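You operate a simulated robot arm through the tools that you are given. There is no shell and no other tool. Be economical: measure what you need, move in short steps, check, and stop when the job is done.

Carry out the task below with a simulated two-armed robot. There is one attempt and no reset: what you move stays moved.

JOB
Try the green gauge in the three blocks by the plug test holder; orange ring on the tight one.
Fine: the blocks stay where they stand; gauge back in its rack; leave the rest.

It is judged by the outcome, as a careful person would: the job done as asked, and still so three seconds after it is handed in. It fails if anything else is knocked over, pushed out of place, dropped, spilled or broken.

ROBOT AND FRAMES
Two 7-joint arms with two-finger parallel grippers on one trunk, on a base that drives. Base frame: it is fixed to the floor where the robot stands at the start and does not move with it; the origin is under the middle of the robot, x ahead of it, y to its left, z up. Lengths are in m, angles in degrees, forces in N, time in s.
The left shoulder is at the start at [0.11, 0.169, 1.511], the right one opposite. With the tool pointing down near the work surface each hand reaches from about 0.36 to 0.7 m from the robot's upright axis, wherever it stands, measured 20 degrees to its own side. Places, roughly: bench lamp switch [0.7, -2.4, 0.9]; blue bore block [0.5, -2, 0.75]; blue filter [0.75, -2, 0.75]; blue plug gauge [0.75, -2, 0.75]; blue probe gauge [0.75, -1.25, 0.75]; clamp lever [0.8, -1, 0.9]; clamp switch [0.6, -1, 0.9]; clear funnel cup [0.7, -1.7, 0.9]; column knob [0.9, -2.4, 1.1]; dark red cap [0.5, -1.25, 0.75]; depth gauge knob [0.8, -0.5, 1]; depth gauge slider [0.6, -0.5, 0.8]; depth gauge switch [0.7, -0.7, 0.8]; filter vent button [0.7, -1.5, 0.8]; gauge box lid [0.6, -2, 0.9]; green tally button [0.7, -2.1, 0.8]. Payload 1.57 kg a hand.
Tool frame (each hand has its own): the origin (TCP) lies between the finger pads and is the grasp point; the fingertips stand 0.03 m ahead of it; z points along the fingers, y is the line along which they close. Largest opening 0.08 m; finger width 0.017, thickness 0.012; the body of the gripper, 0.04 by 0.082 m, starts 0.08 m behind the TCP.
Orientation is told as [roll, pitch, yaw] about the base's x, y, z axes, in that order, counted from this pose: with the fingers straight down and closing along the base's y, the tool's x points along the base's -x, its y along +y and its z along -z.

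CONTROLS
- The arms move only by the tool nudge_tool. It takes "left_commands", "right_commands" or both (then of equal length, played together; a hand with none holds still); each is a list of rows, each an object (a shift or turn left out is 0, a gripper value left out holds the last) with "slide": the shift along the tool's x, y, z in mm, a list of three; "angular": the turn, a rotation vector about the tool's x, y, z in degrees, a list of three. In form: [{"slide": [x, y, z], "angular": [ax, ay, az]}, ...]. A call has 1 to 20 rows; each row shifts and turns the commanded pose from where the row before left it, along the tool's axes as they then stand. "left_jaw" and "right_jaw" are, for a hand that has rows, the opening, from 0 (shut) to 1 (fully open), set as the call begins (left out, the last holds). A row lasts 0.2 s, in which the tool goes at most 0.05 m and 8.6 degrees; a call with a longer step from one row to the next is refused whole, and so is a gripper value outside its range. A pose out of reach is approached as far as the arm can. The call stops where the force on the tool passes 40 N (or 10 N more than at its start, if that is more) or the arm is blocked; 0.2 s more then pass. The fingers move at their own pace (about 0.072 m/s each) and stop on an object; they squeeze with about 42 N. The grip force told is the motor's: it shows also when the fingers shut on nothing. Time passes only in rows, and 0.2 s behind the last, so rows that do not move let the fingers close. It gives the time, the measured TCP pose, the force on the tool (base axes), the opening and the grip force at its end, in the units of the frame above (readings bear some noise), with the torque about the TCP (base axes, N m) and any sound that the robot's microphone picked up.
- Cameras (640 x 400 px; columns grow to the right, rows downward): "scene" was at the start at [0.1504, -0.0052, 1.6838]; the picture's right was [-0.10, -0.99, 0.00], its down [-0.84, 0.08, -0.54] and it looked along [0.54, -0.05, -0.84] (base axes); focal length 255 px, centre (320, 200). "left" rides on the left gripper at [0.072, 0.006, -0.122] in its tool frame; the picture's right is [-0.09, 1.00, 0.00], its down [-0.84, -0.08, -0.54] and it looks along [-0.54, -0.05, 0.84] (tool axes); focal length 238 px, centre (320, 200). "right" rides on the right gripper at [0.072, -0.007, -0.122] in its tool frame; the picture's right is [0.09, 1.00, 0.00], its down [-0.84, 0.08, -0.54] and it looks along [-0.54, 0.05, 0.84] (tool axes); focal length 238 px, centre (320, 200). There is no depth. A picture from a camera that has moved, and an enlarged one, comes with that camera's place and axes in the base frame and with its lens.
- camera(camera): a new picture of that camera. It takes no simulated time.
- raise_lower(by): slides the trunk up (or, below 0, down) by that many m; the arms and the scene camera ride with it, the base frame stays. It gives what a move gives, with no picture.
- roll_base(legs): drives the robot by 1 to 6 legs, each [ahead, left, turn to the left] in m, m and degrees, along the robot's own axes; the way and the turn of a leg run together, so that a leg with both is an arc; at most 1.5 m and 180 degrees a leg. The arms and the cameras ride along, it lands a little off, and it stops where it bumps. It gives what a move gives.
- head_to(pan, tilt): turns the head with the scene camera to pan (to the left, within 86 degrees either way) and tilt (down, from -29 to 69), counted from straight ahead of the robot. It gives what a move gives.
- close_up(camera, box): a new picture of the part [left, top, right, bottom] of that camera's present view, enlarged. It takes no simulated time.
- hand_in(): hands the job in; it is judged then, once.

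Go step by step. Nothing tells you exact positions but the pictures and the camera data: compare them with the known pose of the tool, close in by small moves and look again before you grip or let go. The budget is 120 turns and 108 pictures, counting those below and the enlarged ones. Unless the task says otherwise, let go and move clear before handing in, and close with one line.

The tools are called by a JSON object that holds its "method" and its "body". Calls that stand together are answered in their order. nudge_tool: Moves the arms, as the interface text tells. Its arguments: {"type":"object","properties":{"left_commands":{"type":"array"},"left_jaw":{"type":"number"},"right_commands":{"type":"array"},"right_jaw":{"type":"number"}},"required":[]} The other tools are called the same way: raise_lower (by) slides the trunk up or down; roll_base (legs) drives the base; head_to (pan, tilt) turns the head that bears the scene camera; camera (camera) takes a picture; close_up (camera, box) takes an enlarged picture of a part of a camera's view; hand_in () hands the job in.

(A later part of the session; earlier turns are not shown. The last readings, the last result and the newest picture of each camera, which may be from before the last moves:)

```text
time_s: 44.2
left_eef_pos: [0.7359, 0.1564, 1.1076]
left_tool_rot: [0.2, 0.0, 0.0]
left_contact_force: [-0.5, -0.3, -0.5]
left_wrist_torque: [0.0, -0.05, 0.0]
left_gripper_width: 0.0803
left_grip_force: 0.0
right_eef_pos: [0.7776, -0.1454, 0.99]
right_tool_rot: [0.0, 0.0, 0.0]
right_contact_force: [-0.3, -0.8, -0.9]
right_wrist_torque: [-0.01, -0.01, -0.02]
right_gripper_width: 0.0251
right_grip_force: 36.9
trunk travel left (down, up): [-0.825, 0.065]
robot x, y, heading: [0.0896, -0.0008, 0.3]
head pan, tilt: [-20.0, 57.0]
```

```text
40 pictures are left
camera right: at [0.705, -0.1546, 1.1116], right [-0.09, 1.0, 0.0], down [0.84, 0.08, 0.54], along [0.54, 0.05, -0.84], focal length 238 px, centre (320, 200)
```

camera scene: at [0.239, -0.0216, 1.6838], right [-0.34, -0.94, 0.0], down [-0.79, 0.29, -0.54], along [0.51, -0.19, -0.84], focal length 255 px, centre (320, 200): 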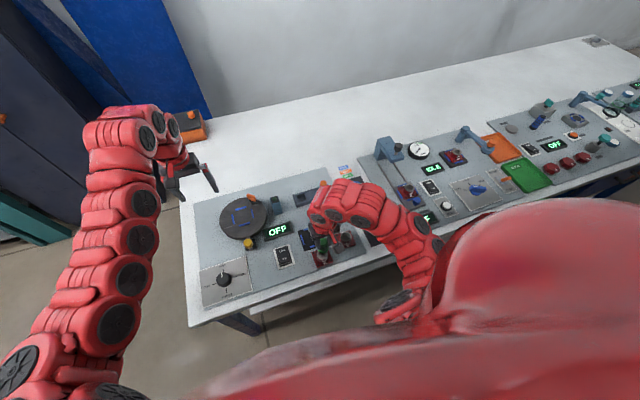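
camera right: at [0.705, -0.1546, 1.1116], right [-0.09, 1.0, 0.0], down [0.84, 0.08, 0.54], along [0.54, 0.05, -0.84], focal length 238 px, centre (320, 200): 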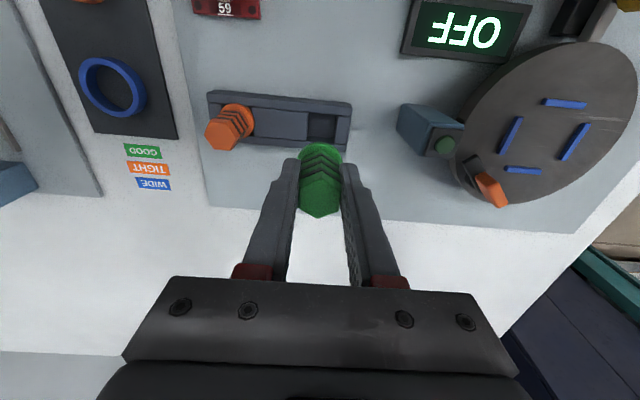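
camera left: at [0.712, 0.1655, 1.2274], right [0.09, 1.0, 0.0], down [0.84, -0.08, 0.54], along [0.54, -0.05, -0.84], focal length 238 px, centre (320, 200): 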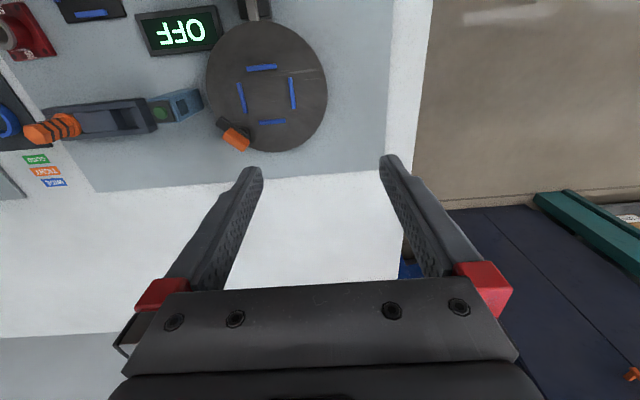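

The gauge sits in the hand as at first; I need 5.5 mm more in x, then lower over the pocket.

{"method": "nudge_tool", "body": {"right_commands": [{"slide": [-5.5, 0, 0]}, {"slide": [0, 0, 25]}, {"slide": [0, 0, 25]}, {"slide": [0, 0, 15]}, {}]}}

{"method": "close_up", "body": {"camera": "right", "box": [200, 60, 440, 210]}}

{"method": "close_up", "body": {"camera": "scene", "box": [270, 170, 350, 230]}}

```text
time_s: 45.4
left_eef_pos: [0.7351, 0.1585, 1.1072]
left_tool_rot: [0.1, 0.0, 0.1]
left_contact_force: [-0.7, 0.0, -0.5]
left_wrist_torque: [0.0, -0.02, 0.02]
left_gripper_width: 0.0801
left_grip_force: 0.1
right_eef_pos: [0.7841, -0.1463, 0.9262]
right_tool_rot: [-0.2, -0.1, 0.0]
right_contact_force: [0.3, -0.1, -0.7]
right_wrist_torque: [0.0, -0.01, 0.02]
right_gripper_width: 0.0251
right_grip_force: 37.0
trunk travel left (down, up): [-0.825, 0.065]
robot x, y, heading: [0.0852, -0.0005, 0.1]
head pan, tilt: [-20.0, 57.0]
```

```text
2.67 times, centred on (320, 135) of right
camera zoom: at [0.7121, -0.1537, 1.0481], right [-0.09, 1.0, 0.0], down [0.83, 0.08, 0.55], along [0.54, 0.05, -0.84], focal length 636 px, centre (320, 373)
```

zoom: 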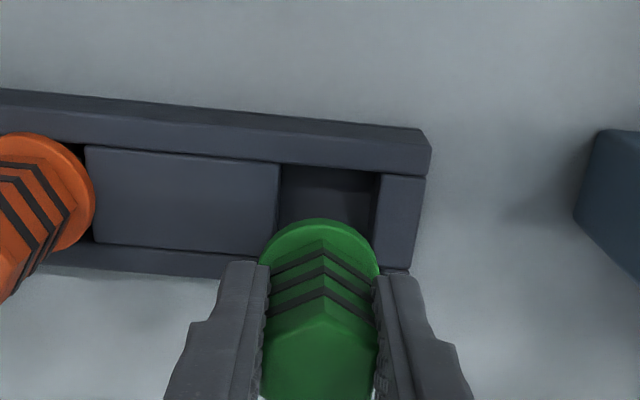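

```text
6.67 times, centred on (310, 200) of scene
camera zoom: at [0.2366, -0.0213, 1.6841], right [-0.34, -0.94, 0.0], down [-0.79, 0.29, -0.54], along [0.51, -0.19, -0.84], focal length 1701 px, centre (387, 200)
```

zoom: 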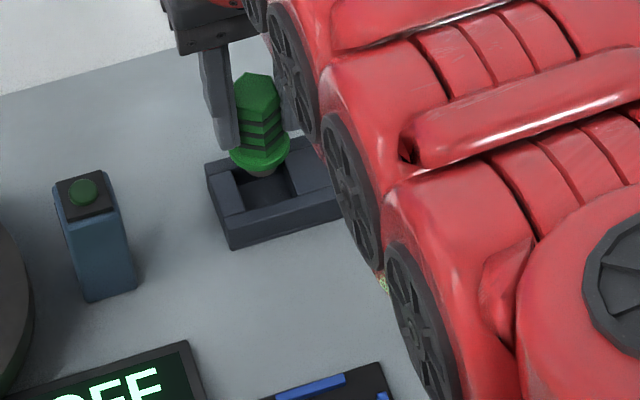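

The plug is above the pocket, a few mm to -y of centre. I shift 2 mm and lower in.

{"method": "nudge_tool", "body": {"right_commands": [{"slide": [0, 2, 0]}, {"slide": [0, 0, 8]}, {"slide": [0, 0, 8]}, {"slide": [0, 0, 6]}, {"slide": [0, 0, 4]}, {}]}}

{"method": "close_up", "body": {"camera": "right", "box": [200, 60, 440, 210]}}

{"method": "close_up", "body": {"camera": "scene", "box": [270, 170, 350, 230]}}

```text
time_s: 46.5
left_eef_pos: [0.7328, 0.1576, 1.1091]
left_tool_rot: [0.0, -0.2, 0.0]
left_contact_force: [0.4, -0.4, -0.3]
left_wrist_torque: [0.01, 0.01, 0.01]
left_gripper_width: 0.0802
left_grip_force: 0.1
right_eef_pos: [0.7842, -0.1442, 0.9225]
right_tool_rot: [0.1, -1.1, 0.0]
right_contact_force: [-8.0, 1.0, 27.1]
right_wrist_torque: [0.02, 0.24, -0.02]
right_gripper_width: 0.0252
right_grip_force: 36.0
right hand out of reach, approached as far as the arm can: row 2, 3, 5
trunk travel left (down, up): [-0.825, 0.065]
robot x, y, heading: [0.0916, 0.0009, -0.0]
head pan, tilt: [-20.0, 57.0]
stopped in row 5 (right hand): the force on the tool passed its limit at 42 N (the readings are from after the stop); the commanded pose is now the measured one
```

```text
2.67 times, centred on (320, 135) of right
camera zoom: at [0.7094, -0.1516, 1.0431], right [-0.09, 1.0, 0.0], down [0.83, 0.08, 0.56], along [0.56, 0.05, -0.83], focal length 636 px, centre (320, 373)
```

zoom: 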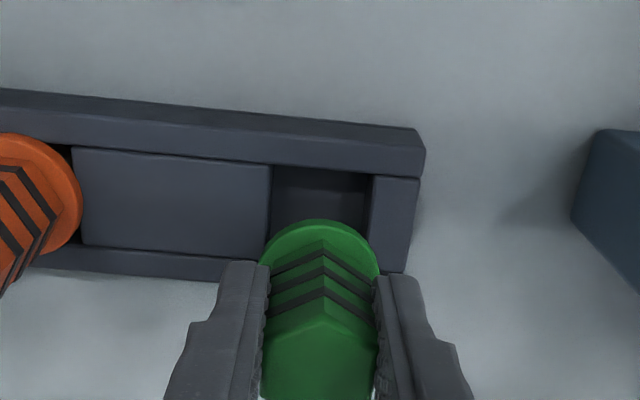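

```text
6.67 times, centred on (310, 200) of scene
camera zoom: at [0.2328, -0.022, 1.6847], right [-0.34, -0.94, 0.0], down [-0.79, 0.29, -0.55], along [0.51, -0.19, -0.84], focal length 1701 px, centre (387, 200)
```

zoom: 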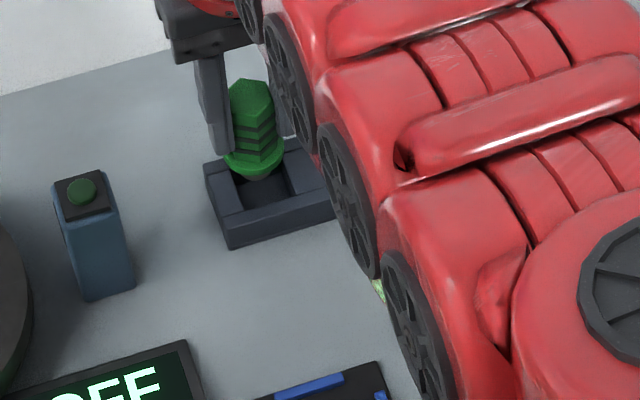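

It touched the rack's rear wall and the arm is at its reach limit. I lift, drive 3 cm ahead and bring the hand back 37 mm, so the plug comes about 7 mm nearer.

{"method": "nudge_tool", "body": {"right_commands": [{"slide": [0, 0, -8]}, {"slide": [10, 0, -12]}, {"slide": [27, 0, 0]}, {}]}}

{"method": "roll_base", "body": {"legs": [[0.03, 0, 0]]}}

{"method": "close_up", "body": {"camera": "right", "box": [200, 60, 440, 210]}}

{"method": "close_up", "body": {"camera": "scene", "box": [270, 170, 350, 230]}}

```text
time_s: 47.5
left_eef_pos: [0.737, 0.1572, 1.1076]
left_tool_rot: [0.0, 0.1, 0.0]
left_contact_force: [-0.2, 0.2, 0.8]
left_wrist_torque: [-0.03, 0.02, 0.01]
left_gripper_width: 0.08
left_grip_force: 0.1
right_eef_pos: [0.7476, -0.1428, 0.936]
right_tool_rot: [0.0, -0.8, 0.1]
right_contact_force: [0.1, -0.6, -0.7]
right_wrist_torque: [0.01, 0.02, 0.03]
right_gripper_width: 0.0249
right_grip_force: 37.3
trunk travel left (down, up): [-0.825, 0.065]
robot x, y, heading: [0.0885, 0.0014, -0.4]
head pan, tilt: [-20.0, 57.0]
```

```text
time_s: 48.3
left_eef_pos: [0.7608, 0.159, 1.1101]
left_tool_rot: [0.1, -0.2, 0.1]
left_contact_force: [-0.2, 0.0, -0.4]
left_wrist_torque: [0.0, -0.01, -0.01]
left_gripper_width: 0.0803
left_grip_force: 0.1
right_eef_pos: [0.7736, -0.1439, 0.9409]
right_tool_rot: [-0.1, -1.1, 0.0]
right_contact_force: [-1.0, 1.0, -0.9]
right_wrist_torque: [0.01, -0.02, 0.03]
right_gripper_width: 0.0251
right_grip_force: 35.8
trunk travel left (down, up): [-0.825, 0.065]
robot x, y, heading: [0.1209, 0.0005, -0.1]
head pan, tilt: [-20.0, 57.0]
```

```text
2.67 times, centred on (320, 135) of right
camera zoom: at [0.6992, -0.1509, 1.0607], right [-0.09, 1.0, 0.0], down [0.83, 0.08, 0.56], along [0.56, 0.05, -0.83], focal length 636 px, centre (320, 373)
```

zoom: 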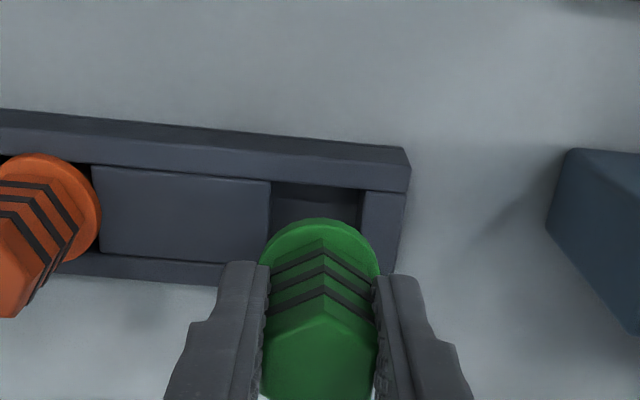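

```text
6.67 times, centred on (310, 200) of scene
camera zoom: at [0.2597, -0.022, 1.6848], right [-0.34, -0.94, 0.0], down [-0.79, 0.29, -0.55], along [0.52, -0.19, -0.84], focal length 1701 px, centre (387, 200)
```

zoom: 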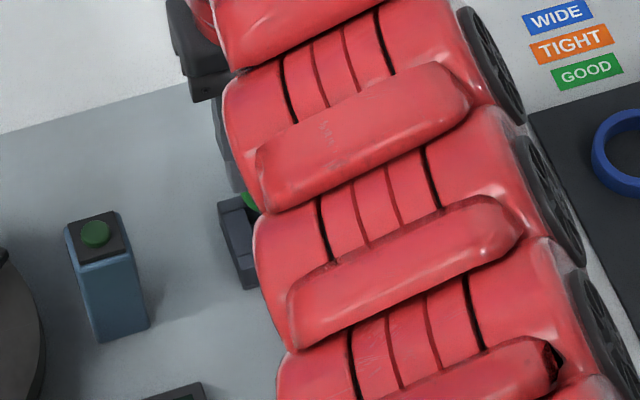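

By the right camera the plug is now nearly over the pocket's centre. I straighten the 1.1° tilt, shift 2 mm and lower.

{"method": "nudge_tool", "body": {"right_commands": [{"slide": [-2, -1, 0], "angular": [0, 1.1, 0]}, {"slide": [0, 0, 8]}, {"slide": [0, 0, 8]}, {"slide": [0, 0, 5]}, {"slide": [0, 0, 4]}, {}]}}

{"method": "close_up", "body": {"camera": "right", "box": [200, 60, 440, 210]}}

```text
time_s: 49.7
left_eef_pos: [0.7661, 0.1576, 1.107]
left_tool_rot: [0.0, 0.0, 0.0]
left_contact_force: [-0.5, 0.4, -0.7]
left_wrist_torque: [-0.06, -0.02, -0.01]
left_gripper_width: 0.0802
left_grip_force: 0.1
right_eef_pos: [0.7778, -0.1429, 0.9104]
right_tool_rot: [-0.1, 0.3, 0.0]
right_contact_force: [-0.2, 0.3, -0.9]
right_wrist_torque: [-0.02, 0.02, -0.02]
right_gripper_width: 0.025
right_grip_force: 36.2
trunk travel left (down, up): [-0.825, 0.065]
robot x, y, heading: [0.1171, -0.0003, 0.1]
head pan, tilt: [-20.0, 57.0]
```

```text
2.67 times, centred on (320, 135) of right
camera zoom: at [0.7073, -0.1514, 1.0342], right [-0.09, 1.0, 0.0], down [0.84, 0.08, 0.54], along [0.54, 0.05, -0.84], focal length 636 px, centre (320, 373)
```

zoom: 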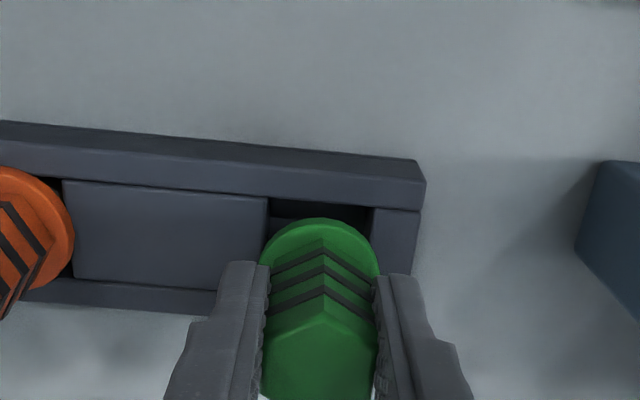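

It's inside the pocket with no contact (z 0.910). I lower the last 18 mm softly.

{"method": "nudge_tool", "body": {"right_commands": [{"slide": [0, 0, 5]}, {"slide": [0, 0, 4]}, {"slide": [0, 0, 3]}, {"slide": [0, 0, 2]}]}}

{"method": "nudge_tool", "body": {"right_commands": [{"slide": [0, 0, 1.5]}, {"slide": [0, 0, 1.5]}]}}

{"method": "close_up", "body": {"camera": "right", "box": [200, 60, 440, 210]}}

```text
time_s: 50.7
left_eef_pos: [0.7608, 0.1578, 1.1104]
left_tool_rot: [0.0, -0.2, 0.0]
left_contact_force: [0.2, 0.5, 0.8]
left_wrist_torque: [-0.02, 0.02, 0.01]
left_gripper_width: 0.08
left_grip_force: 0.0
right_eef_pos: [0.7785, -0.1419, 0.9039]
right_tool_rot: [0.1, -0.3, 0.0]
right_contact_force: [1.2, -1.0, 32.9]
right_wrist_torque: [0.1, -0.07, -0.01]
right_gripper_width: 0.0249
right_grip_force: 36.4
trunk travel left (down, up): [-0.825, 0.065]
robot x, y, heading: [0.1241, 0.0028, 0.2]
head pan, tilt: [-20.0, 57.0]
```

```text
time_s: 51.1
left_eef_pos: [0.7633, 0.1571, 1.1083]
left_tool_rot: [0.1, -0.1, -0.1]
left_contact_force: [-0.4, 0.1, 0.0]
left_wrist_torque: [0.0, 0.0, 0.0]
left_gripper_width: 0.0802
left_grip_force: 0.0
right_eef_pos: [0.7803, -0.142, 0.9018]
right_tool_rot: [0.1, -0.3, -0.1]
right_contact_force: [-9.2, -0.3, 24.1]
right_wrist_torque: [0.08, 0.67, 0.0]
right_gripper_width: 0.025
right_grip_force: 36.9
trunk travel left (down, up): [-0.825, 0.065]
robot x, y, heading: [0.1198, 0.0016, -0.1]
head pan, tilt: [-20.0, 57.0]
stopped in row 1 (right hand): the force on the tool passed its limit at 44 N (the readings are from after the stop); the commanded pose is now the measured one
```

```text
2.67 times, centred on (320, 135) of right
camera zoom: at [0.707, -0.1513, 1.0245], right [-0.09, 1.0, 0.0], down [0.83, 0.08, 0.55], along [0.55, 0.05, -0.84], focal length 636 px, centre (320, 373)
```

zoom: 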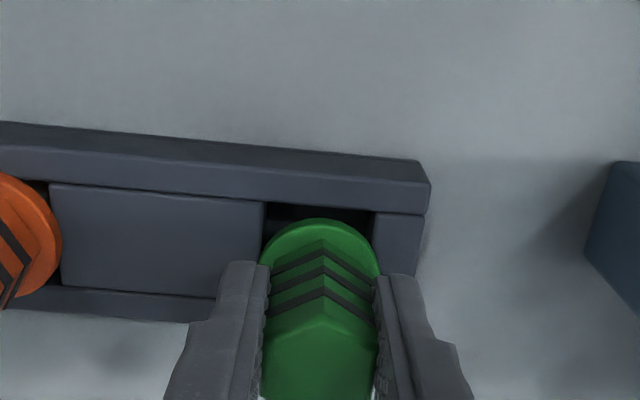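

It stopped 8–10 mm higher than when I first gripped it. I look with the left camera to see what it sits on.

{"method": "close_up", "body": {"camera": "left", "box": [0, 40, 240, 200]}}

```text
2.50 times, centred on (120, 120) of left
camera zoom: at [0.6891, 0.1646, 1.229], right [0.09, 1.0, 0.0], down [0.84, -0.08, 0.54], along [0.54, -0.05, -0.84], focal length 596 px, centre (820, 400)
```

zoom: 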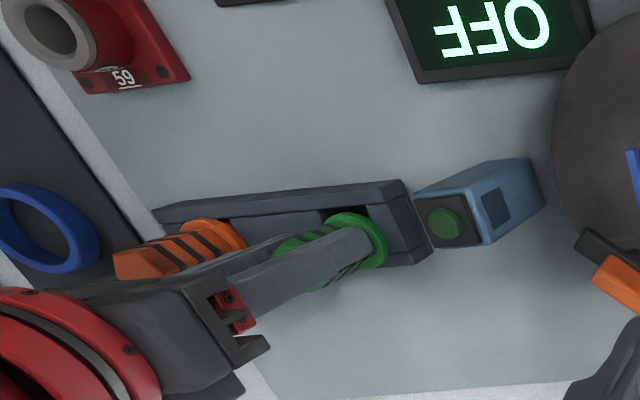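

The flange overlaps the rear and end walls. The original y was -0.1463, so I lift 4 mm, shift 5 mm back and 4 mm to -y, and lower again.

{"method": "nudge_tool", "body": {"right_commands": [{"slide": [0, 0, -5]}, {"slide": [4.5, -4, 0]}, {"slide": [0, 0, 3]}, {"slide": [0, 0, 3]}, {}]}}

{"method": "nudge_tool", "body": {"right_commands": [{"slide": [0, 0, 1.5]}, {"slide": [0, 0, 1.5]}, {"slide": [0, 0, 1.5]}]}}

{"method": "close_up", "body": {"camera": "left", "box": [0, 40, 240, 200]}}

{"method": "close_up", "body": {"camera": "right", "box": [200, 60, 440, 210]}}

```text
time_s: 52.3
left_eef_pos: [0.7622, 0.1578, 1.109]
left_tool_rot: [0.0, -0.1, 0.0]
left_contact_force: [-0.2, 0.6, -0.2]
left_wrist_torque: [0.02, 0.01, 0.0]
left_gripper_width: 0.0801
left_grip_force: 0.0
right_eef_pos: [0.7752, -0.1486, 0.9029]
right_tool_rot: [0.0, -0.7, 0.0]
right_contact_force: [5.4, -2.6, 37.4]
right_wrist_torque: [-0.2, 0.12, 0.04]
right_gripper_width: 0.0252
right_grip_force: 36.7
trunk travel left (down, up): [-0.825, 0.065]
robot x, y, heading: [0.1151, 0.0014, 0.0]
head pan, tilt: [-20.0, 57.0]
```

```text
time_s: 52.7
left_eef_pos: [0.7633, 0.1572, 1.1087]
left_tool_rot: [0.0, -0.2, 0.0]
left_contact_force: [0.1, -1.2, 0.2]
left_wrist_torque: [0.02, 0.01, 0.02]
left_gripper_width: 0.0799
left_grip_force: 0.0
right_eef_pos: [0.7771, -0.1486, 0.903]
right_tool_rot: [0.0, -0.9, 0.0]
right_contact_force: [-8.4, 0.2, 28.6]
right_wrist_torque: [-0.32, 0.6, -0.11]
right_gripper_width: 0.025
right_grip_force: 36.9
trunk travel left (down, up): [-0.825, 0.065]
robot x, y, heading: [0.1206, -0.0059, -0.0]
head pan, tilt: [-20.0, 57.0]
stopped in row 1 (right hand): the force on the tool passed its limit at 50 N (the readings are from after the stop); the commanded pose is now the measured one
```

```text
2.50 times, centred on (120, 120) of left
camera zoom: at [0.6896, 0.1643, 1.2286], right [0.09, 1.0, 0.0], down [0.84, -0.08, 0.54], along [0.54, -0.05, -0.84], focal length 596 px, centre (820, 400)
```

zoom: 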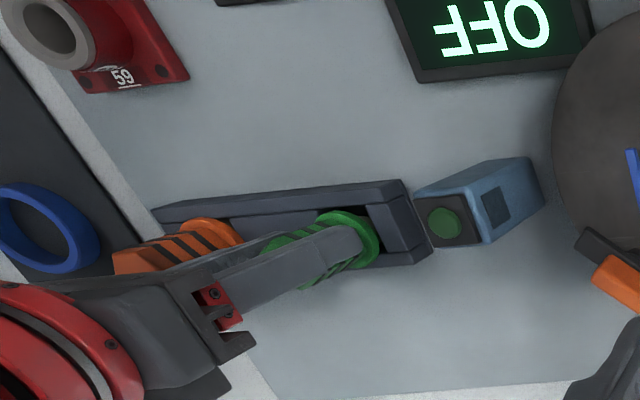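

```text
2.67 times, centred on (320, 135) of right
camera zoom: at [0.7044, -0.1562, 1.0238], right [-0.09, 1.0, 0.0], down [0.83, 0.08, 0.55], along [0.55, 0.05, -0.83], focal length 636 px, centre (320, 373)
```

zoom: 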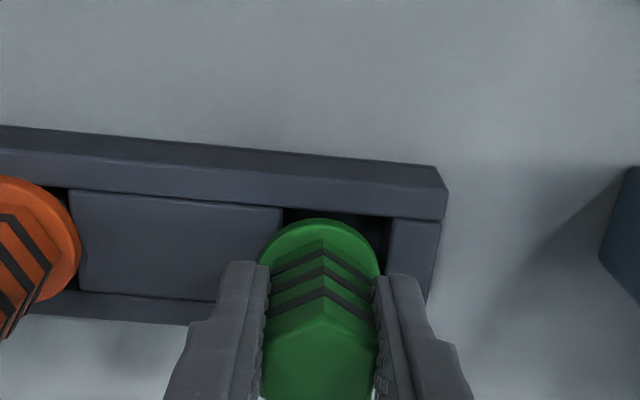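

Now it's too far to -y (contact on the divider side). The earlier spot gave a central, even support, so I go back there with the tilt removed, lower to light contact and look.

{"method": "nudge_tool", "body": {"right_commands": [{"slide": [0, 0, -6]}, {"slide": [-2, 4, 0], "angular": [0, 0.9, 0]}, {"slide": [0, 0, 3]}, {"slide": [0, 0, 1.5]}, {}]}}

{"method": "close_up", "body": {"camera": "right", "box": [240, 100, 400, 220]}}

```text
time_s: 53.9
left_eef_pos: [0.7644, 0.1572, 1.1077]
left_tool_rot: [0.0, -0.1, 0.0]
left_contact_force: [0.4, -0.1, -0.2]
left_wrist_torque: [0.01, -0.01, 0.03]
left_gripper_width: 0.0799
left_grip_force: 0.0
right_eef_pos: [0.7795, -0.145, 0.903]
right_tool_rot: [0.0, 0.1, 0.0]
right_contact_force: [-1.1, -1.3, 13.9]
right_wrist_torque: [-0.08, 0.08, 0.02]
right_gripper_width: 0.0251
right_grip_force: 36.1
trunk travel left (down, up): [-0.825, 0.065]
robot x, y, heading: [0.1208, -0.0021, -0.0]
head pan, tilt: [-20.0, 57.0]
```

```text
3.33 times, centred on (320, 160) of right
camera zoom: at [0.7087, -0.1528, 1.0251], right [-0.09, 1.0, 0.0], down [0.84, 0.08, 0.54], along [0.54, 0.05, -0.84], focal length 794 px, centre (320, 333)
```

zoom: 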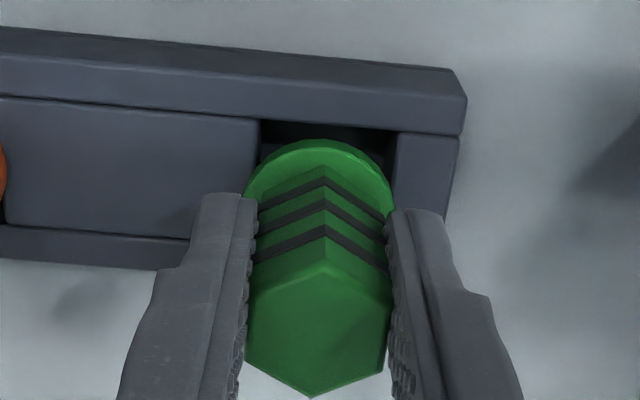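

The flange must sit inside the pocket with little play, and it's resting on the rim about 3 mm too far ahead. Keeping light contact, I slide it back in 1 mm rows to let it drop in.

{"method": "nudge_tool", "body": {"right_commands": [{"slide": [1, 0, 0]}, {"slide": [1, 0, 0]}, {"slide": [1, 0, 0]}, {}]}}

{"method": "close_up", "body": {"camera": "right", "box": [240, 100, 400, 220]}}

```text
time_s: 54.9
left_eef_pos: [0.7651, 0.1577, 1.1082]
left_tool_rot: [0.0, 0.1, 0.0]
left_contact_force: [0.5, 0.0, 0.3]
left_wrist_torque: [0.0, 0.02, 0.0]
left_gripper_width: 0.0801
left_grip_force: 0.1
right_eef_pos: [0.7775, -0.1449, 0.9028]
right_tool_rot: [0.0, 0.1, 0.0]
right_contact_force: [5.9, -1.9, 15.1]
right_wrist_torque: [-0.01, -0.24, -0.01]
right_gripper_width: 0.0252
right_grip_force: 36.5
trunk travel left (down, up): [-0.825, 0.065]
robot x, y, heading: [0.121, -0.0019, 0.2]
head pan, tilt: [-20.0, 57.0]
```

```text
3.33 times, centred on (320, 160) of right
camera zoom: at [0.7066, -0.1522, 1.0252], right [-0.09, 1.0, 0.0], down [0.84, 0.08, 0.54], along [0.54, 0.05, -0.84], focal length 794 px, centre (320, 333)
```

zoom: 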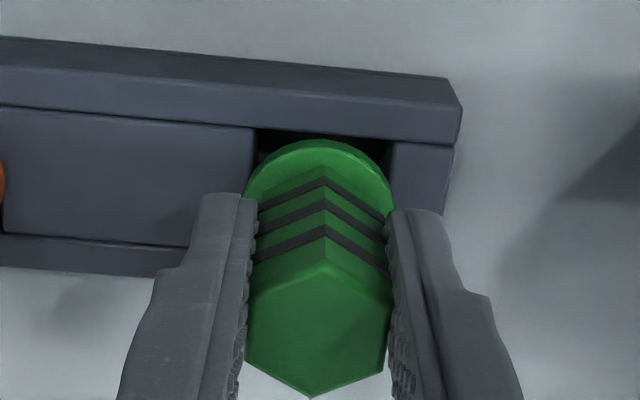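

Flange-size comparison shows the gauge sits about 6–10 mm lower in my fingers since the re-grip, so 0.903 is indeed its seated height. I back off the pressure, centre by 1 mm and let go.

{"method": "nudge_tool", "body": {"right_commands": [{"slide": [-1, 0, -1.5]}, {}]}}

{"method": "nudge_tool", "body": {"right_commands": [{}, {}, {}], "right_jaw": 0.55}}

{"method": "close_up", "body": {"camera": "right", "box": [160, 80, 480, 280]}}

{"method": "close_up", "body": {"camera": "left", "box": [0, 40, 240, 200]}}

```text
time_s: 55.5
left_eef_pos: [0.7635, 0.1571, 1.1073]
left_tool_rot: [0.1, 0.0, 0.0]
left_contact_force: [0.3, 0.2, 0.2]
left_wrist_torque: [0.02, 0.0, -0.03]
left_gripper_width: 0.0797
left_grip_force: 0.1
right_eef_pos: [0.7769, -0.1444, 0.9026]
right_tool_rot: [0.0, 0.5, -0.1]
right_contact_force: [1.1, 2.1, 8.0]
right_wrist_torque: [0.1, -0.04, 0.01]
right_gripper_width: 0.0251
right_grip_force: 36.5
trunk travel left (down, up): [-0.825, 0.065]
robot x, y, heading: [0.1168, 0.0021, 0.3]
head pan, tilt: [-20.0, 57.0]
```

```text
time_s: 56.3
left_eef_pos: [0.7659, 0.1569, 1.107]
left_tool_rot: [0.0, -0.1, 0.0]
left_contact_force: [0.4, 0.1, -0.4]
left_wrist_torque: [-0.01, 0.01, -0.01]
left_gripper_width: 0.0798
left_grip_force: 0.1
right_eef_pos: [0.7786, -0.1451, 0.9025]
right_tool_rot: [0.0, 0.3, 0.0]
right_contact_force: [0.6, 0.1, -0.1]
right_wrist_torque: [-0.01, -0.03, 0.01]
right_gripper_width: 0.0438
right_grip_force: 0.0
trunk travel left (down, up): [-0.825, 0.065]
robot x, y, heading: [0.1215, -0.0015, 0.0]
head pan, tilt: [-20.0, 57.0]
```

```text
2.00 times, centred on (320, 180) of right
camera zoom: at [0.7077, -0.1532, 1.0254], right [-0.09, 1.0, 0.0], down [0.84, 0.08, 0.54], along [0.53, 0.05, -0.84], focal length 477 px, centre (320, 240)
```

zoom: 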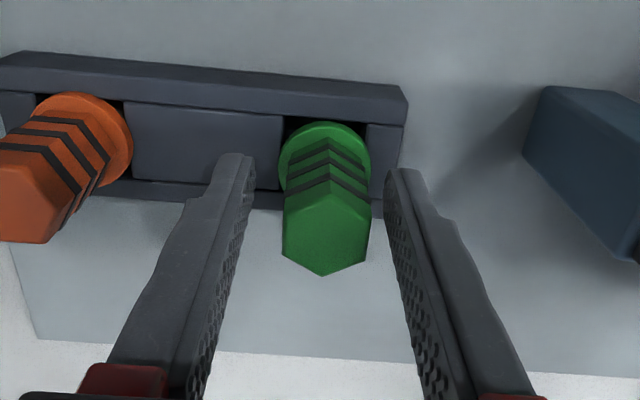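

```text
2.50 times, centred on (120, 120) of left
camera zoom: at [0.6921, 0.1643, 1.2278], right [0.09, 1.0, 0.0], down [0.84, -0.08, 0.54], along [0.54, -0.05, -0.84], focal length 596 px, centre (820, 400)
```

zoom: 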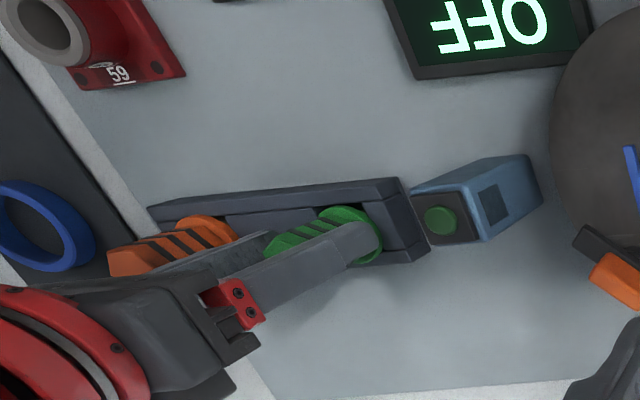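

The green gauge stands upright in its rack just like the orange one. I rise clear, and go over to the orange ring.

{"method": "nudge_tool", "body": {"right_commands": [{"slide": [0, 0, -30]}, {"slide": [0, 0, -40]}, {"slide": [0, 0, -15]}, {"slide": [34, -42, 0]}, {"slide": [34, -42, 0]}, {"slide": [34, -42, 0]}, {"slide": [34, -42, 0]}, {"slide": [20, -42, 0]}, {}], "right_jaw": 0.55}}

{"method": "roll_base", "body": {"legs": [[-0.03, 0, 0]]}}

{"method": "camera", "body": {"camera": "right"}}

{"method": "close_up", "body": {"camera": "scene", "box": [270, 160, 430, 280]}}

```text
refused: row 4 steps farther than a row can; nothing moved
```

```text
time_s: 57.1
left_eef_pos: [0.7406, 0.1576, 1.1042]
left_tool_rot: [0.0, 0.2, 0.1]
left_contact_force: [0.4, 0.6, 0.6]
left_wrist_torque: [0.01, 0.05, 0.03]
left_gripper_width: 0.0801
left_grip_force: 0.0
right_eef_pos: [0.7533, -0.1465, 0.8999]
right_tool_rot: [0.0, 0.6, 0.0]
right_contact_force: [1.4, 0.1, 0.0]
right_wrist_torque: [0.02, 0.04, -0.02]
right_gripper_width: 0.0443
right_grip_force: 0.1
trunk travel left (down, up): [-0.825, 0.065]
robot x, y, heading: [0.0906, -0.0011, -0.1]
head pan, tilt: [-20.0, 57.0]
```

```text
24 pictures are left
camera right: at [0.6827, -0.1532, 1.0228], right [-0.09, 1.0, 0.0], down [0.84, 0.08, 0.53], along [0.53, 0.05, -0.85], focal length 238 px, centre (320, 200)
```

right: 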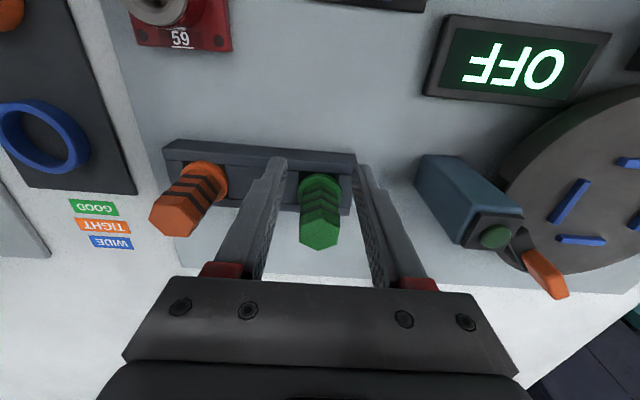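

```text
3.33 times, centred on (350, 220) of scene
camera zoom: at [0.2442, -0.022, 1.6833], right [-0.34, -0.94, 0.0], down [-0.79, 0.29, -0.54], along [0.51, -0.19, -0.84], focal length 851 px, centre (220, 133)
```

zoom: 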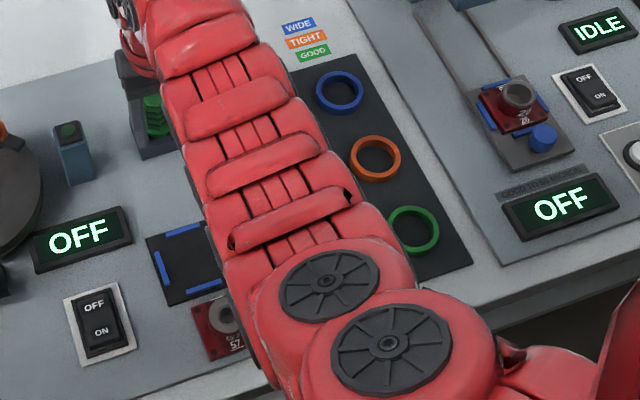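

The gauge is fine and the base is back 3 cm. I lift clear and move towards the orange ring at about (0.668, -0.372), in shorter rows.

{"method": "nudge_tool", "body": {"right_commands": [{"slide": [0, 0, -30]}, {"slide": [0, 0, -40]}, {"slide": [0, 0, -15]}, {"slide": [18, -37, 0]}, {"slide": [18, -37, 0]}, {"slide": [18, -37, 0]}, {"slide": [18, -37, 0]}, {"slide": [18, -37, 0]}, {"slide": [18, -38, 0]}, {}], "right_jaw": 1.0}}

{"method": "camera", "body": {"camera": "right"}}

```text
time_s: 59.4
left_eef_pos: [0.7379, 0.1571, 1.1066]
left_tool_rot: [-0.1, 0.0, 0.0]
left_contact_force: [-0.5, -0.1, -0.3]
left_wrist_torque: [-0.03, 0.02, 0.02]
left_gripper_width: 0.0797
left_grip_force: 0.0
right_eef_pos: [0.6419, -0.3659, 0.991]
right_tool_rot: [0.1, 0.3, 0.0]
right_contact_force: [-0.6, -0.8, 0.2]
right_wrist_torque: [-0.01, 0.03, 0.01]
right_gripper_width: 0.0798
right_grip_force: 0.0
trunk travel left (down, up): [-0.825, 0.065]
robot x, y, heading: [0.089, 0.0015, 0.3]
head pan, tilt: [-20.0, 57.0]
```

```text
22 pictures are left
camera right: at [0.5709, -0.3749, 1.1126], right [-0.09, 1.0, 0.0], down [0.84, 0.08, 0.54], along [0.54, 0.05, -0.84], focal length 238 px, centre (320, 200)
```

right: 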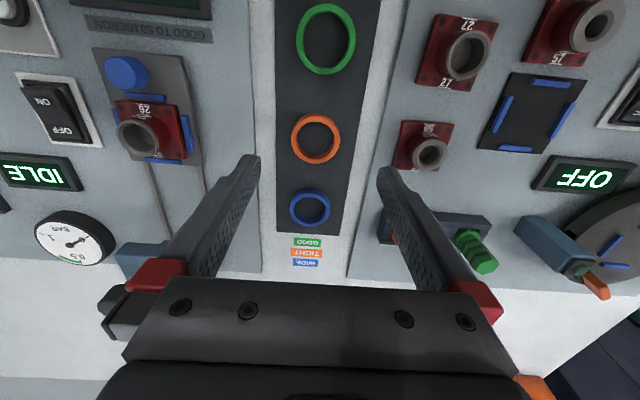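

Ring centre about (0.665, -0.372), outer about 60 mm. I align over it and come down to tips about 15 mm above.

{"method": "nudge_tool", "body": {"right_commands": [{"slide": [-22.5, -4.5, 0]}, {"slide": [0, 0, 40]}, {"slide": [0, 0, 40]}, {"slide": [0, 0, 30]}, {}]}}

{"method": "camera", "body": {"camera": "right"}}

{"method": "close_up", "body": {"camera": "scene", "box": [320, 170, 420, 240]}}

```text
time_s: 60.5
left_eef_pos: [0.7359, 0.1573, 1.1078]
left_tool_rot: [0.0, 0.0, 0.0]
left_contact_force: [0.2, 1.0, 0.7]
left_wrist_torque: [-0.02, 0.0, 0.01]
left_gripper_width: 0.08
left_grip_force: 0.1
right_eef_pos: [0.6627, -0.373, 0.8803]
right_tool_rot: [0.0, 0.3, 0.1]
right_contact_force: [-0.4, -0.2, -0.5]
right_wrist_torque: [0.02, 0.0, -0.02]
right_gripper_width: 0.08
right_grip_force: 0.0
trunk travel left (down, up): [-0.825, 0.065]
robot x, y, heading: [0.0876, -0.0013, -0.0]
head pan, tilt: [-20.0, 57.0]
```

```text
21 pictures are left
camera right: at [0.5919, -0.381, 1.0023], right [-0.09, 1.0, 0.0], down [0.84, 0.08, 0.54], along [0.53, 0.05, -0.84], focal length 238 px, centre (320, 200)
```

right: 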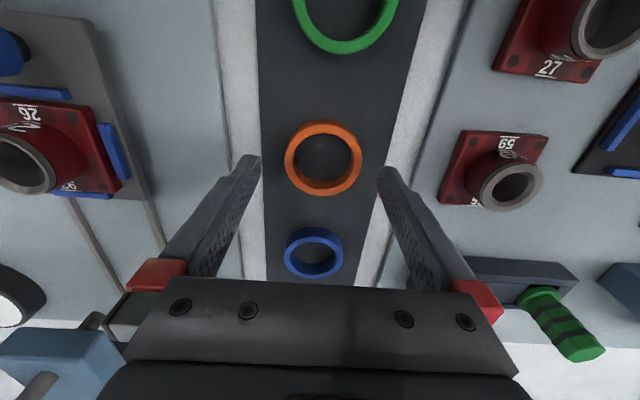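

```text
5.71 times, centred on (370, 205) of scene
camera zoom: at [0.2369, -0.0222, 1.6841], right [-0.34, -0.94, 0.0], down [-0.79, 0.29, -0.54], along [0.51, -0.19, -0.84], focal length 1458 px, centre (34, 171)
```

zoom: 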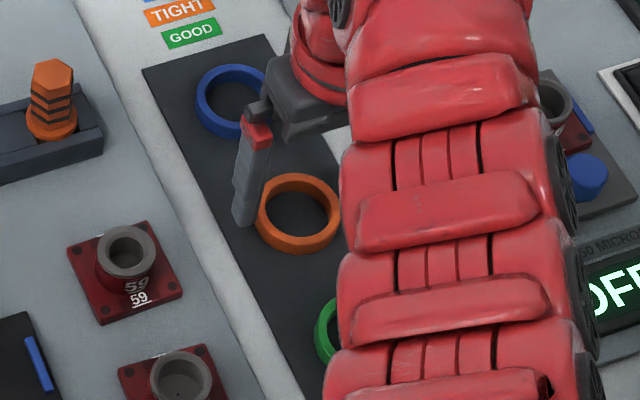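

I correct +2 mm x, +2.5 mm y and go down in small steps toward the tray.

{"method": "nudge_tool", "body": {"right_commands": [{"slide": [-2, 2.5, 0]}, {"slide": [0, 0, 15]}, {"slide": [0, 0, 10]}, {"slide": [0, 0, 5]}, {"slide": [0, 0, 3]}, {}]}}

{"method": "camera", "body": {"camera": "right"}}

{"method": "close_up", "body": {"camera": "scene", "box": [320, 170, 420, 240]}}

```text
time_s: 61.7
left_eef_pos: [0.7325, 0.1577, 1.1091]
left_tool_rot: [-0.1, -0.2, 0.0]
left_contact_force: [-0.5, -0.3, 0.0]
left_wrist_torque: [0.02, 0.01, 0.0]
left_gripper_width: 0.0801
left_grip_force: 0.0
right_eef_pos: [0.6651, -0.3696, 0.8546]
right_tool_rot: [-0.1, -0.4, -0.1]
right_contact_force: [-13.4, 4.4, 26.4]
right_wrist_torque: [1.3, 0.62, 0.61]
right_gripper_width: 0.0801
right_grip_force: 0.1
trunk travel left (down, up): [-0.825, 0.065]
robot x, y, heading: [0.0867, 0.0027, 0.0]
head pan, tilt: [-20.0, 57.0]
stopped in row 5 (right hand): the force on the tool passed its limit at 45 N (the readings are from after the stop); the commanded pose is now the measured one
```

```text
19 pictures are left
camera right: at [0.5932, -0.3775, 0.9756], right [-0.09, 1.0, 0.0], down [0.83, 0.08, 0.55], along [0.54, 0.05, -0.84], focal length 238 px, centre (320, 200)
```

right: 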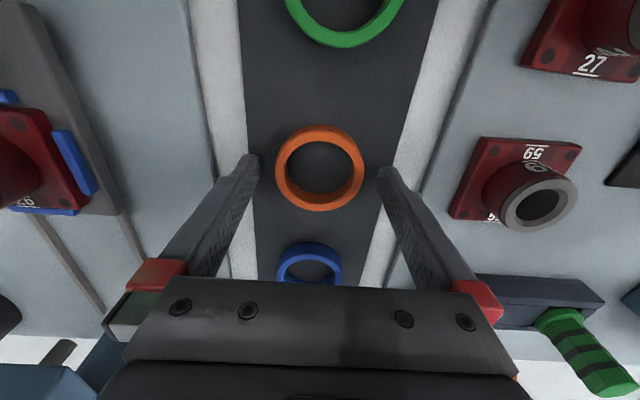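

```text
5.71 times, centred on (370, 205) of scene
camera zoom: at [0.2313, -0.0193, 1.6851], right [-0.34, -0.94, 0.0], down [-0.79, 0.29, -0.55], along [0.51, -0.19, -0.84], focal length 1458 px, centre (34, 171)
```

zoom: 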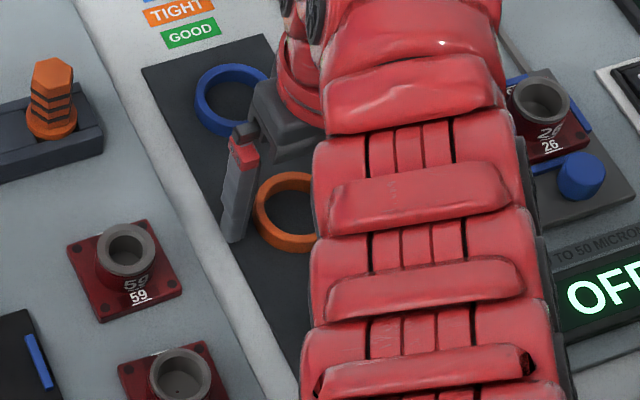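

The fingertips touched the tray surface (tips z 0.8246), so the ring top is about 0.838 and its centre about 7 mm nearer than the TCP. I lift 3 mm, shift 7 mm back and close.

{"method": "nudge_tool", "body": {"right_commands": [{"slide": [0, 0, -4], "angular": [0, 0.4, 0]}, {"slide": [7, 0, 0]}, {"slide": [0, 0, 1]}, {}]}}

{"method": "nudge_tool", "body": {"right_commands": [{}, {}, {}], "right_jaw": 0.5}}

{"method": "camera", "body": {"camera": "right"}}

```text
time_s: 62.7
left_eef_pos: [0.7354, 0.1564, 1.1079]
left_tool_rot: [-0.1, 0.0, -0.1]
left_contact_force: [1.1, -0.4, -0.4]
left_wrist_torque: [0.01, 0.03, -0.03]
left_gripper_width: 0.08
left_grip_force: 0.0
right_eef_pos: [0.6634, -0.3697, 0.8538]
right_tool_rot: [-0.1, 0.1, -0.1]
right_contact_force: [11.3, -1.6, 13.8]
right_wrist_torque: [0.52, -0.45, -0.51]
right_gripper_width: 0.0788
right_grip_force: 0.1
trunk travel left (down, up): [-0.825, 0.065]
robot x, y, heading: [0.0874, -0.0001, -0.0]
head pan, tilt: [-20.0, 57.0]
```

```text
time_s: 63.5
left_eef_pos: [0.7348, 0.1587, 1.1073]
left_tool_rot: [-0.1, -0.1, 0.0]
left_contact_force: [-0.4, -0.5, -0.8]
left_wrist_torque: [-0.01, 0.0, -0.02]
left_gripper_width: 0.0802
left_grip_force: 0.0
right_eef_pos: [0.6589, -0.3689, 0.8539]
right_tool_rot: [-0.1, 0.3, 0.1]
right_contact_force: [-3.8, 7.3, 14.9]
right_wrist_torque: [0.72, -0.04, 0.19]
right_gripper_width: 0.0561
right_grip_force: 42.0
trunk travel left (down, up): [-0.825, 0.065]
robot x, y, heading: [0.0913, 0.002, -0.2]
head pan, tilt: [-20.0, 57.0]
```

```text
17 pictures are left
camera right: at [0.5883, -0.3762, 0.9765], right [-0.09, 1.0, 0.0], down [0.84, 0.08, 0.54], along [0.53, 0.05, -0.84], focal length 238 px, centre (320, 200)
```

right: 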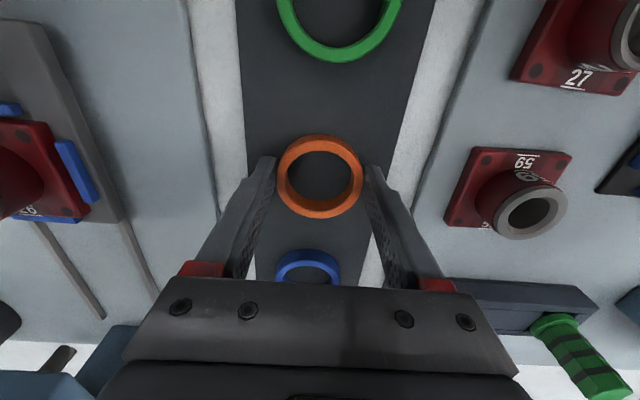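

The ring is held at 56 mm. I lift it gently 40 mm and look.

{"method": "nudge_tool", "body": {"right_commands": [{"slide": [0, 0, -5]}, {"slide": [0, 0, -15]}, {"slide": [0, 0, -30]}, {"slide": [0, 0, -40]}, {}], "right_jaw": 0.3}}

{"method": "camera", "body": {"camera": "right"}}

```text
time_s: 64.7
left_eef_pos: [0.736, 0.1564, 1.108]
left_tool_rot: [0.0, 0.0, 0.1]
left_contact_force: [0.5, -0.9, -0.4]
left_wrist_torque: [0.01, -0.02, -0.03]
left_gripper_width: 0.08
left_grip_force: 0.1
right_eef_pos: [0.6597, -0.371, 0.9428]
right_tool_rot: [-0.1, 0.3, -0.2]
right_contact_force: [0.1, 0.2, -0.1]
right_wrist_torque: [0.01, -0.01, -0.04]
right_gripper_width: 0.0564
right_grip_force: 41.9
trunk travel left (down, up): [-0.825, 0.065]
robot x, y, heading: [0.0892, 0.0021, 0.0]
head pan, tilt: [-20.0, 57.0]
```

```text
16 pictures are left
camera right: at [0.589, -0.3787, 1.0647], right [-0.09, 1.0, 0.0], down [0.84, 0.08, 0.54], along [0.54, 0.05, -0.84], focal length 238 px, centre (320, 200)
```

right: 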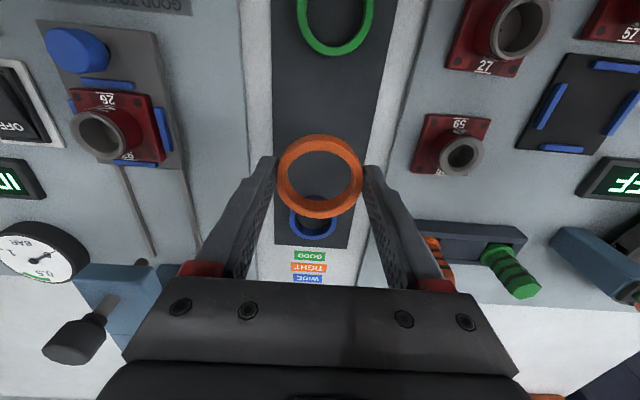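

The ring is held level; its centre is about 4 mm nearer than the TCP. I raise and carry it over block 57.

{"method": "nudge_tool", "body": {"right_commands": [{"slide": [0, 0, -25]}, {"slide": [21, 38.5, 0]}, {"slide": [21, 38.5, 0]}, {"slide": [21, 38.5, 0]}, {"slide": [21, 38.5, 0]}, {"slide": [21, 38.5, 0]}, {"slide": [21, 38, 0]}, {}]}}

{"method": "close_up", "body": {"camera": "right", "box": [160, 20, 480, 220]}}

```text
time_s: 66.5
left_eef_pos: [0.7358, 0.1559, 1.1056]
left_tool_rot: [0.0, -0.1, 0.0]
left_contact_force: [1.0, -0.5, 0.3]
left_wrist_torque: [0.04, -0.02, 0.0]
left_gripper_width: 0.0801
left_grip_force: 0.1
right_eef_pos: [0.5357, -0.1413, 0.9679]
right_tool_rot: [-0.2, 0.3, -0.2]
right_contact_force: [0.0, -0.7, 0.1]
right_wrist_torque: [-0.01, 0.02, 0.0]
right_gripper_width: 0.0563
right_grip_force: 42.2
trunk travel left (down, up): [-0.825, 0.065]
robot x, y, heading: [0.0918, 0.0047, 0.0]
head pan, tilt: [-20.0, 57.0]
```

```text
2.00 times, centred on (320, 120) of right
camera zoom: at [0.4643, -0.1495, 1.0907], right [-0.09, 1.0, 0.0], down [0.84, 0.08, 0.54], along [0.53, 0.05, -0.84], focal length 477 px, centre (320, 360)
```

zoom: 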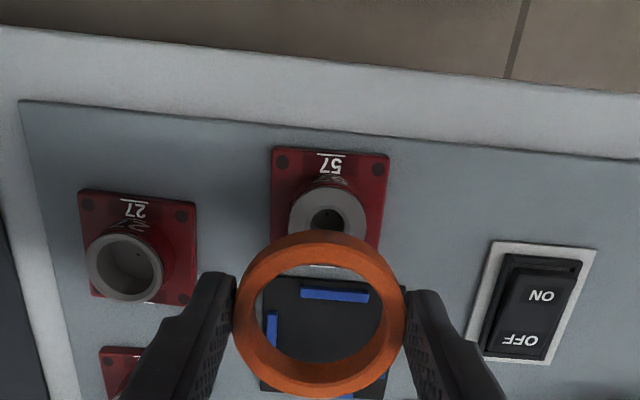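

Boss 57 is about 3.4 mm to +y of the ring and about 1.5 mm nearer. I correct, lower 50 mm, and look through the ring.

{"method": "nudge_tool", "body": {"right_commands": [{"slide": [1.5, 3.4, 0]}, {"slide": [0, 0, 20]}, {"slide": [0, 0, 20]}, {"slide": [0, 0, 8]}, {}]}}

{"method": "close_up", "body": {"camera": "right", "box": [220, 80, 420, 230]}}

```text
time_s: 67.7
left_eef_pos: [0.7365, 0.1569, 1.1072]
left_tool_rot: [0.0, 0.0, 0.0]
left_contact_force: [-1.0, 0.3, -1.2]
left_wrist_torque: [0.01, -0.01, 0.03]
left_gripper_width: 0.0798
left_grip_force: 0.0
right_eef_pos: [0.534, -0.1382, 0.9198]
right_tool_rot: [0.0, 0.3, -0.1]
right_contact_force: [-1.0, 0.6, -0.2]
right_wrist_torque: [0.01, -0.02, 0.01]
right_gripper_width: 0.0564
right_grip_force: 42.1
trunk travel left (down, up): [-0.825, 0.065]
robot x, y, heading: [0.0896, 0.0005, 0.2]
head pan, tilt: [-20.0, 57.0]
```

```text
2.67 times, centred on (320, 155) of right
camera zoom: at [0.4632, -0.1457, 1.0433], right [-0.09, 1.0, 0.0], down [0.84, 0.08, 0.54], along [0.54, 0.05, -0.84], focal length 636 px, centre (320, 320)
```

zoom: 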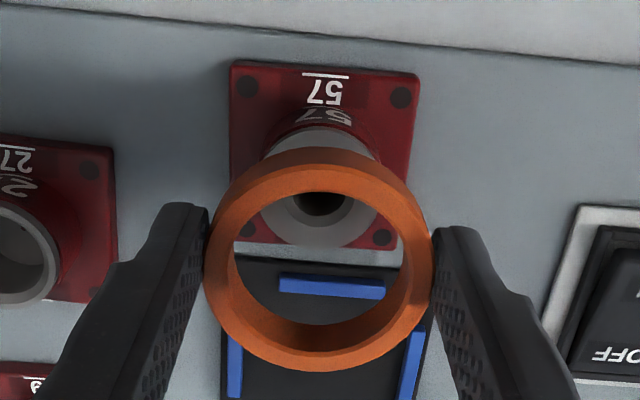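

Careful geometry of both rims gives the ring about 4 mm too far ahead. I correct, lower 25 mm and look again just above the boss.

{"method": "nudge_tool", "body": {"right_commands": [{"slide": [4, 0, 0]}, {"slide": [0, 0, 15]}, {"slide": [0, 0, 9]}, {}]}}

{"method": "close_up", "body": {"camera": "right", "box": [220, 80, 420, 230]}}

{"method": "close_up", "body": {"camera": "scene", "box": [290, 220, 370, 280]}}

```text
time_s: 68.7
left_eef_pos: [0.7362, 0.1564, 1.1073]
left_tool_rot: [0.0, 0.0, 0.0]
left_contact_force: [0.5, -0.2, -0.6]
left_wrist_torque: [-0.01, 0.01, 0.0]
left_gripper_width: 0.0799
left_grip_force: 0.1
right_eef_pos: [0.5299, -0.1377, 0.8962]
right_tool_rot: [-0.1, 0.3, 0.0]
right_contact_force: [0.4, -0.4, -0.8]
right_wrist_torque: [-0.01, -0.02, 0.03]
right_gripper_width: 0.0566
right_grip_force: 42.1
trunk travel left (down, up): [-0.825, 0.065]
robot x, y, heading: [0.0945, -0.0014, 0.2]
head pan, tilt: [-20.0, 57.0]
```

```text
2.67 times, centred on (320, 155) of right
camera zoom: at [0.4591, -0.1455, 1.0188], right [-0.09, 1.0, 0.0], down [0.84, 0.08, 0.54], along [0.54, 0.05, -0.84], focal length 636 px, centre (320, 320)
```

zoom: 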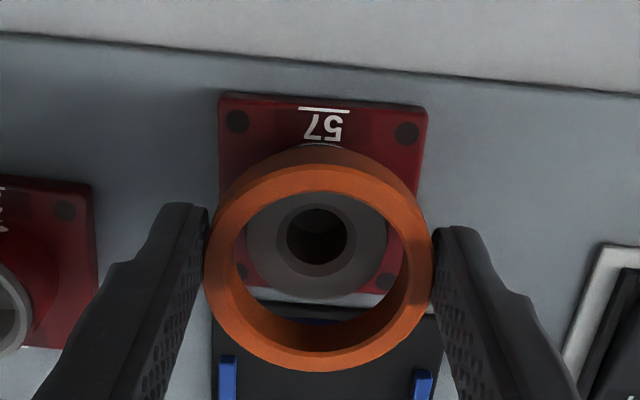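

```text
6.67 times, centred on (330, 250) of scene
camera zoom: at [0.2371, -0.0221, 1.6841], right [-0.34, -0.94, 0.0], down [-0.79, 0.29, -0.54], along [0.51, -0.19, -0.84], focal length 1701 px, centre (253, -133)
```

zoom: 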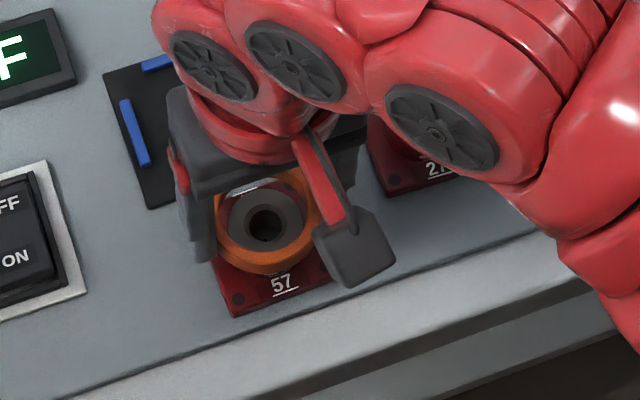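

The boss shows through the ring, nearly concentric. I lower 5 mm more to bring the ring's underside right to the boss top and check.

{"method": "nudge_tool", "body": {"right_commands": [{"slide": [0, 0, 2]}, {"slide": [0, 0, 1.5]}, {"slide": [0, 0, 1.5]}, {}]}}

{"method": "close_up", "body": {"camera": "right", "box": [240, 110, 400, 230]}}

```text
time_s: 69.7
left_eef_pos: [0.7354, 0.1568, 1.1068]
left_tool_rot: [0.0, 0.0, 0.0]
left_contact_force: [0.0, 0.2, -0.6]
left_wrist_torque: [0.02, -0.01, 0.01]
left_gripper_width: 0.08
left_grip_force: 0.0
right_eef_pos: [0.5294, -0.1368, 0.8912]
right_tool_rot: [-0.2, 0.3, 0.0]
right_contact_force: [0.7, 0.4, 0.3]
right_wrist_torque: [-0.01, -0.02, 0.0]
right_gripper_width: 0.0565
right_grip_force: 41.7
trunk travel left (down, up): [-0.825, 0.065]
robot x, y, heading: [0.0898, 0.001, -0.1]
head pan, tilt: [-20.0, 57.0]
```

```text
3.33 times, centred on (320, 170) of right
camera zoom: at [0.4589, -0.1446, 1.0138], right [-0.09, 1.0, 0.0], down [0.84, 0.08, 0.54], along [0.54, 0.05, -0.84], focal length 794 px, centre (320, 300)
```

zoom: 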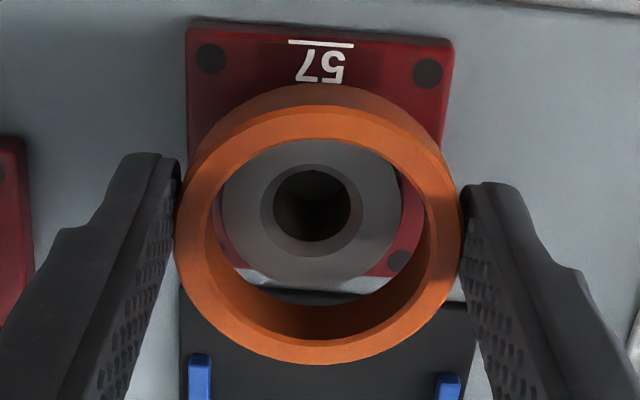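

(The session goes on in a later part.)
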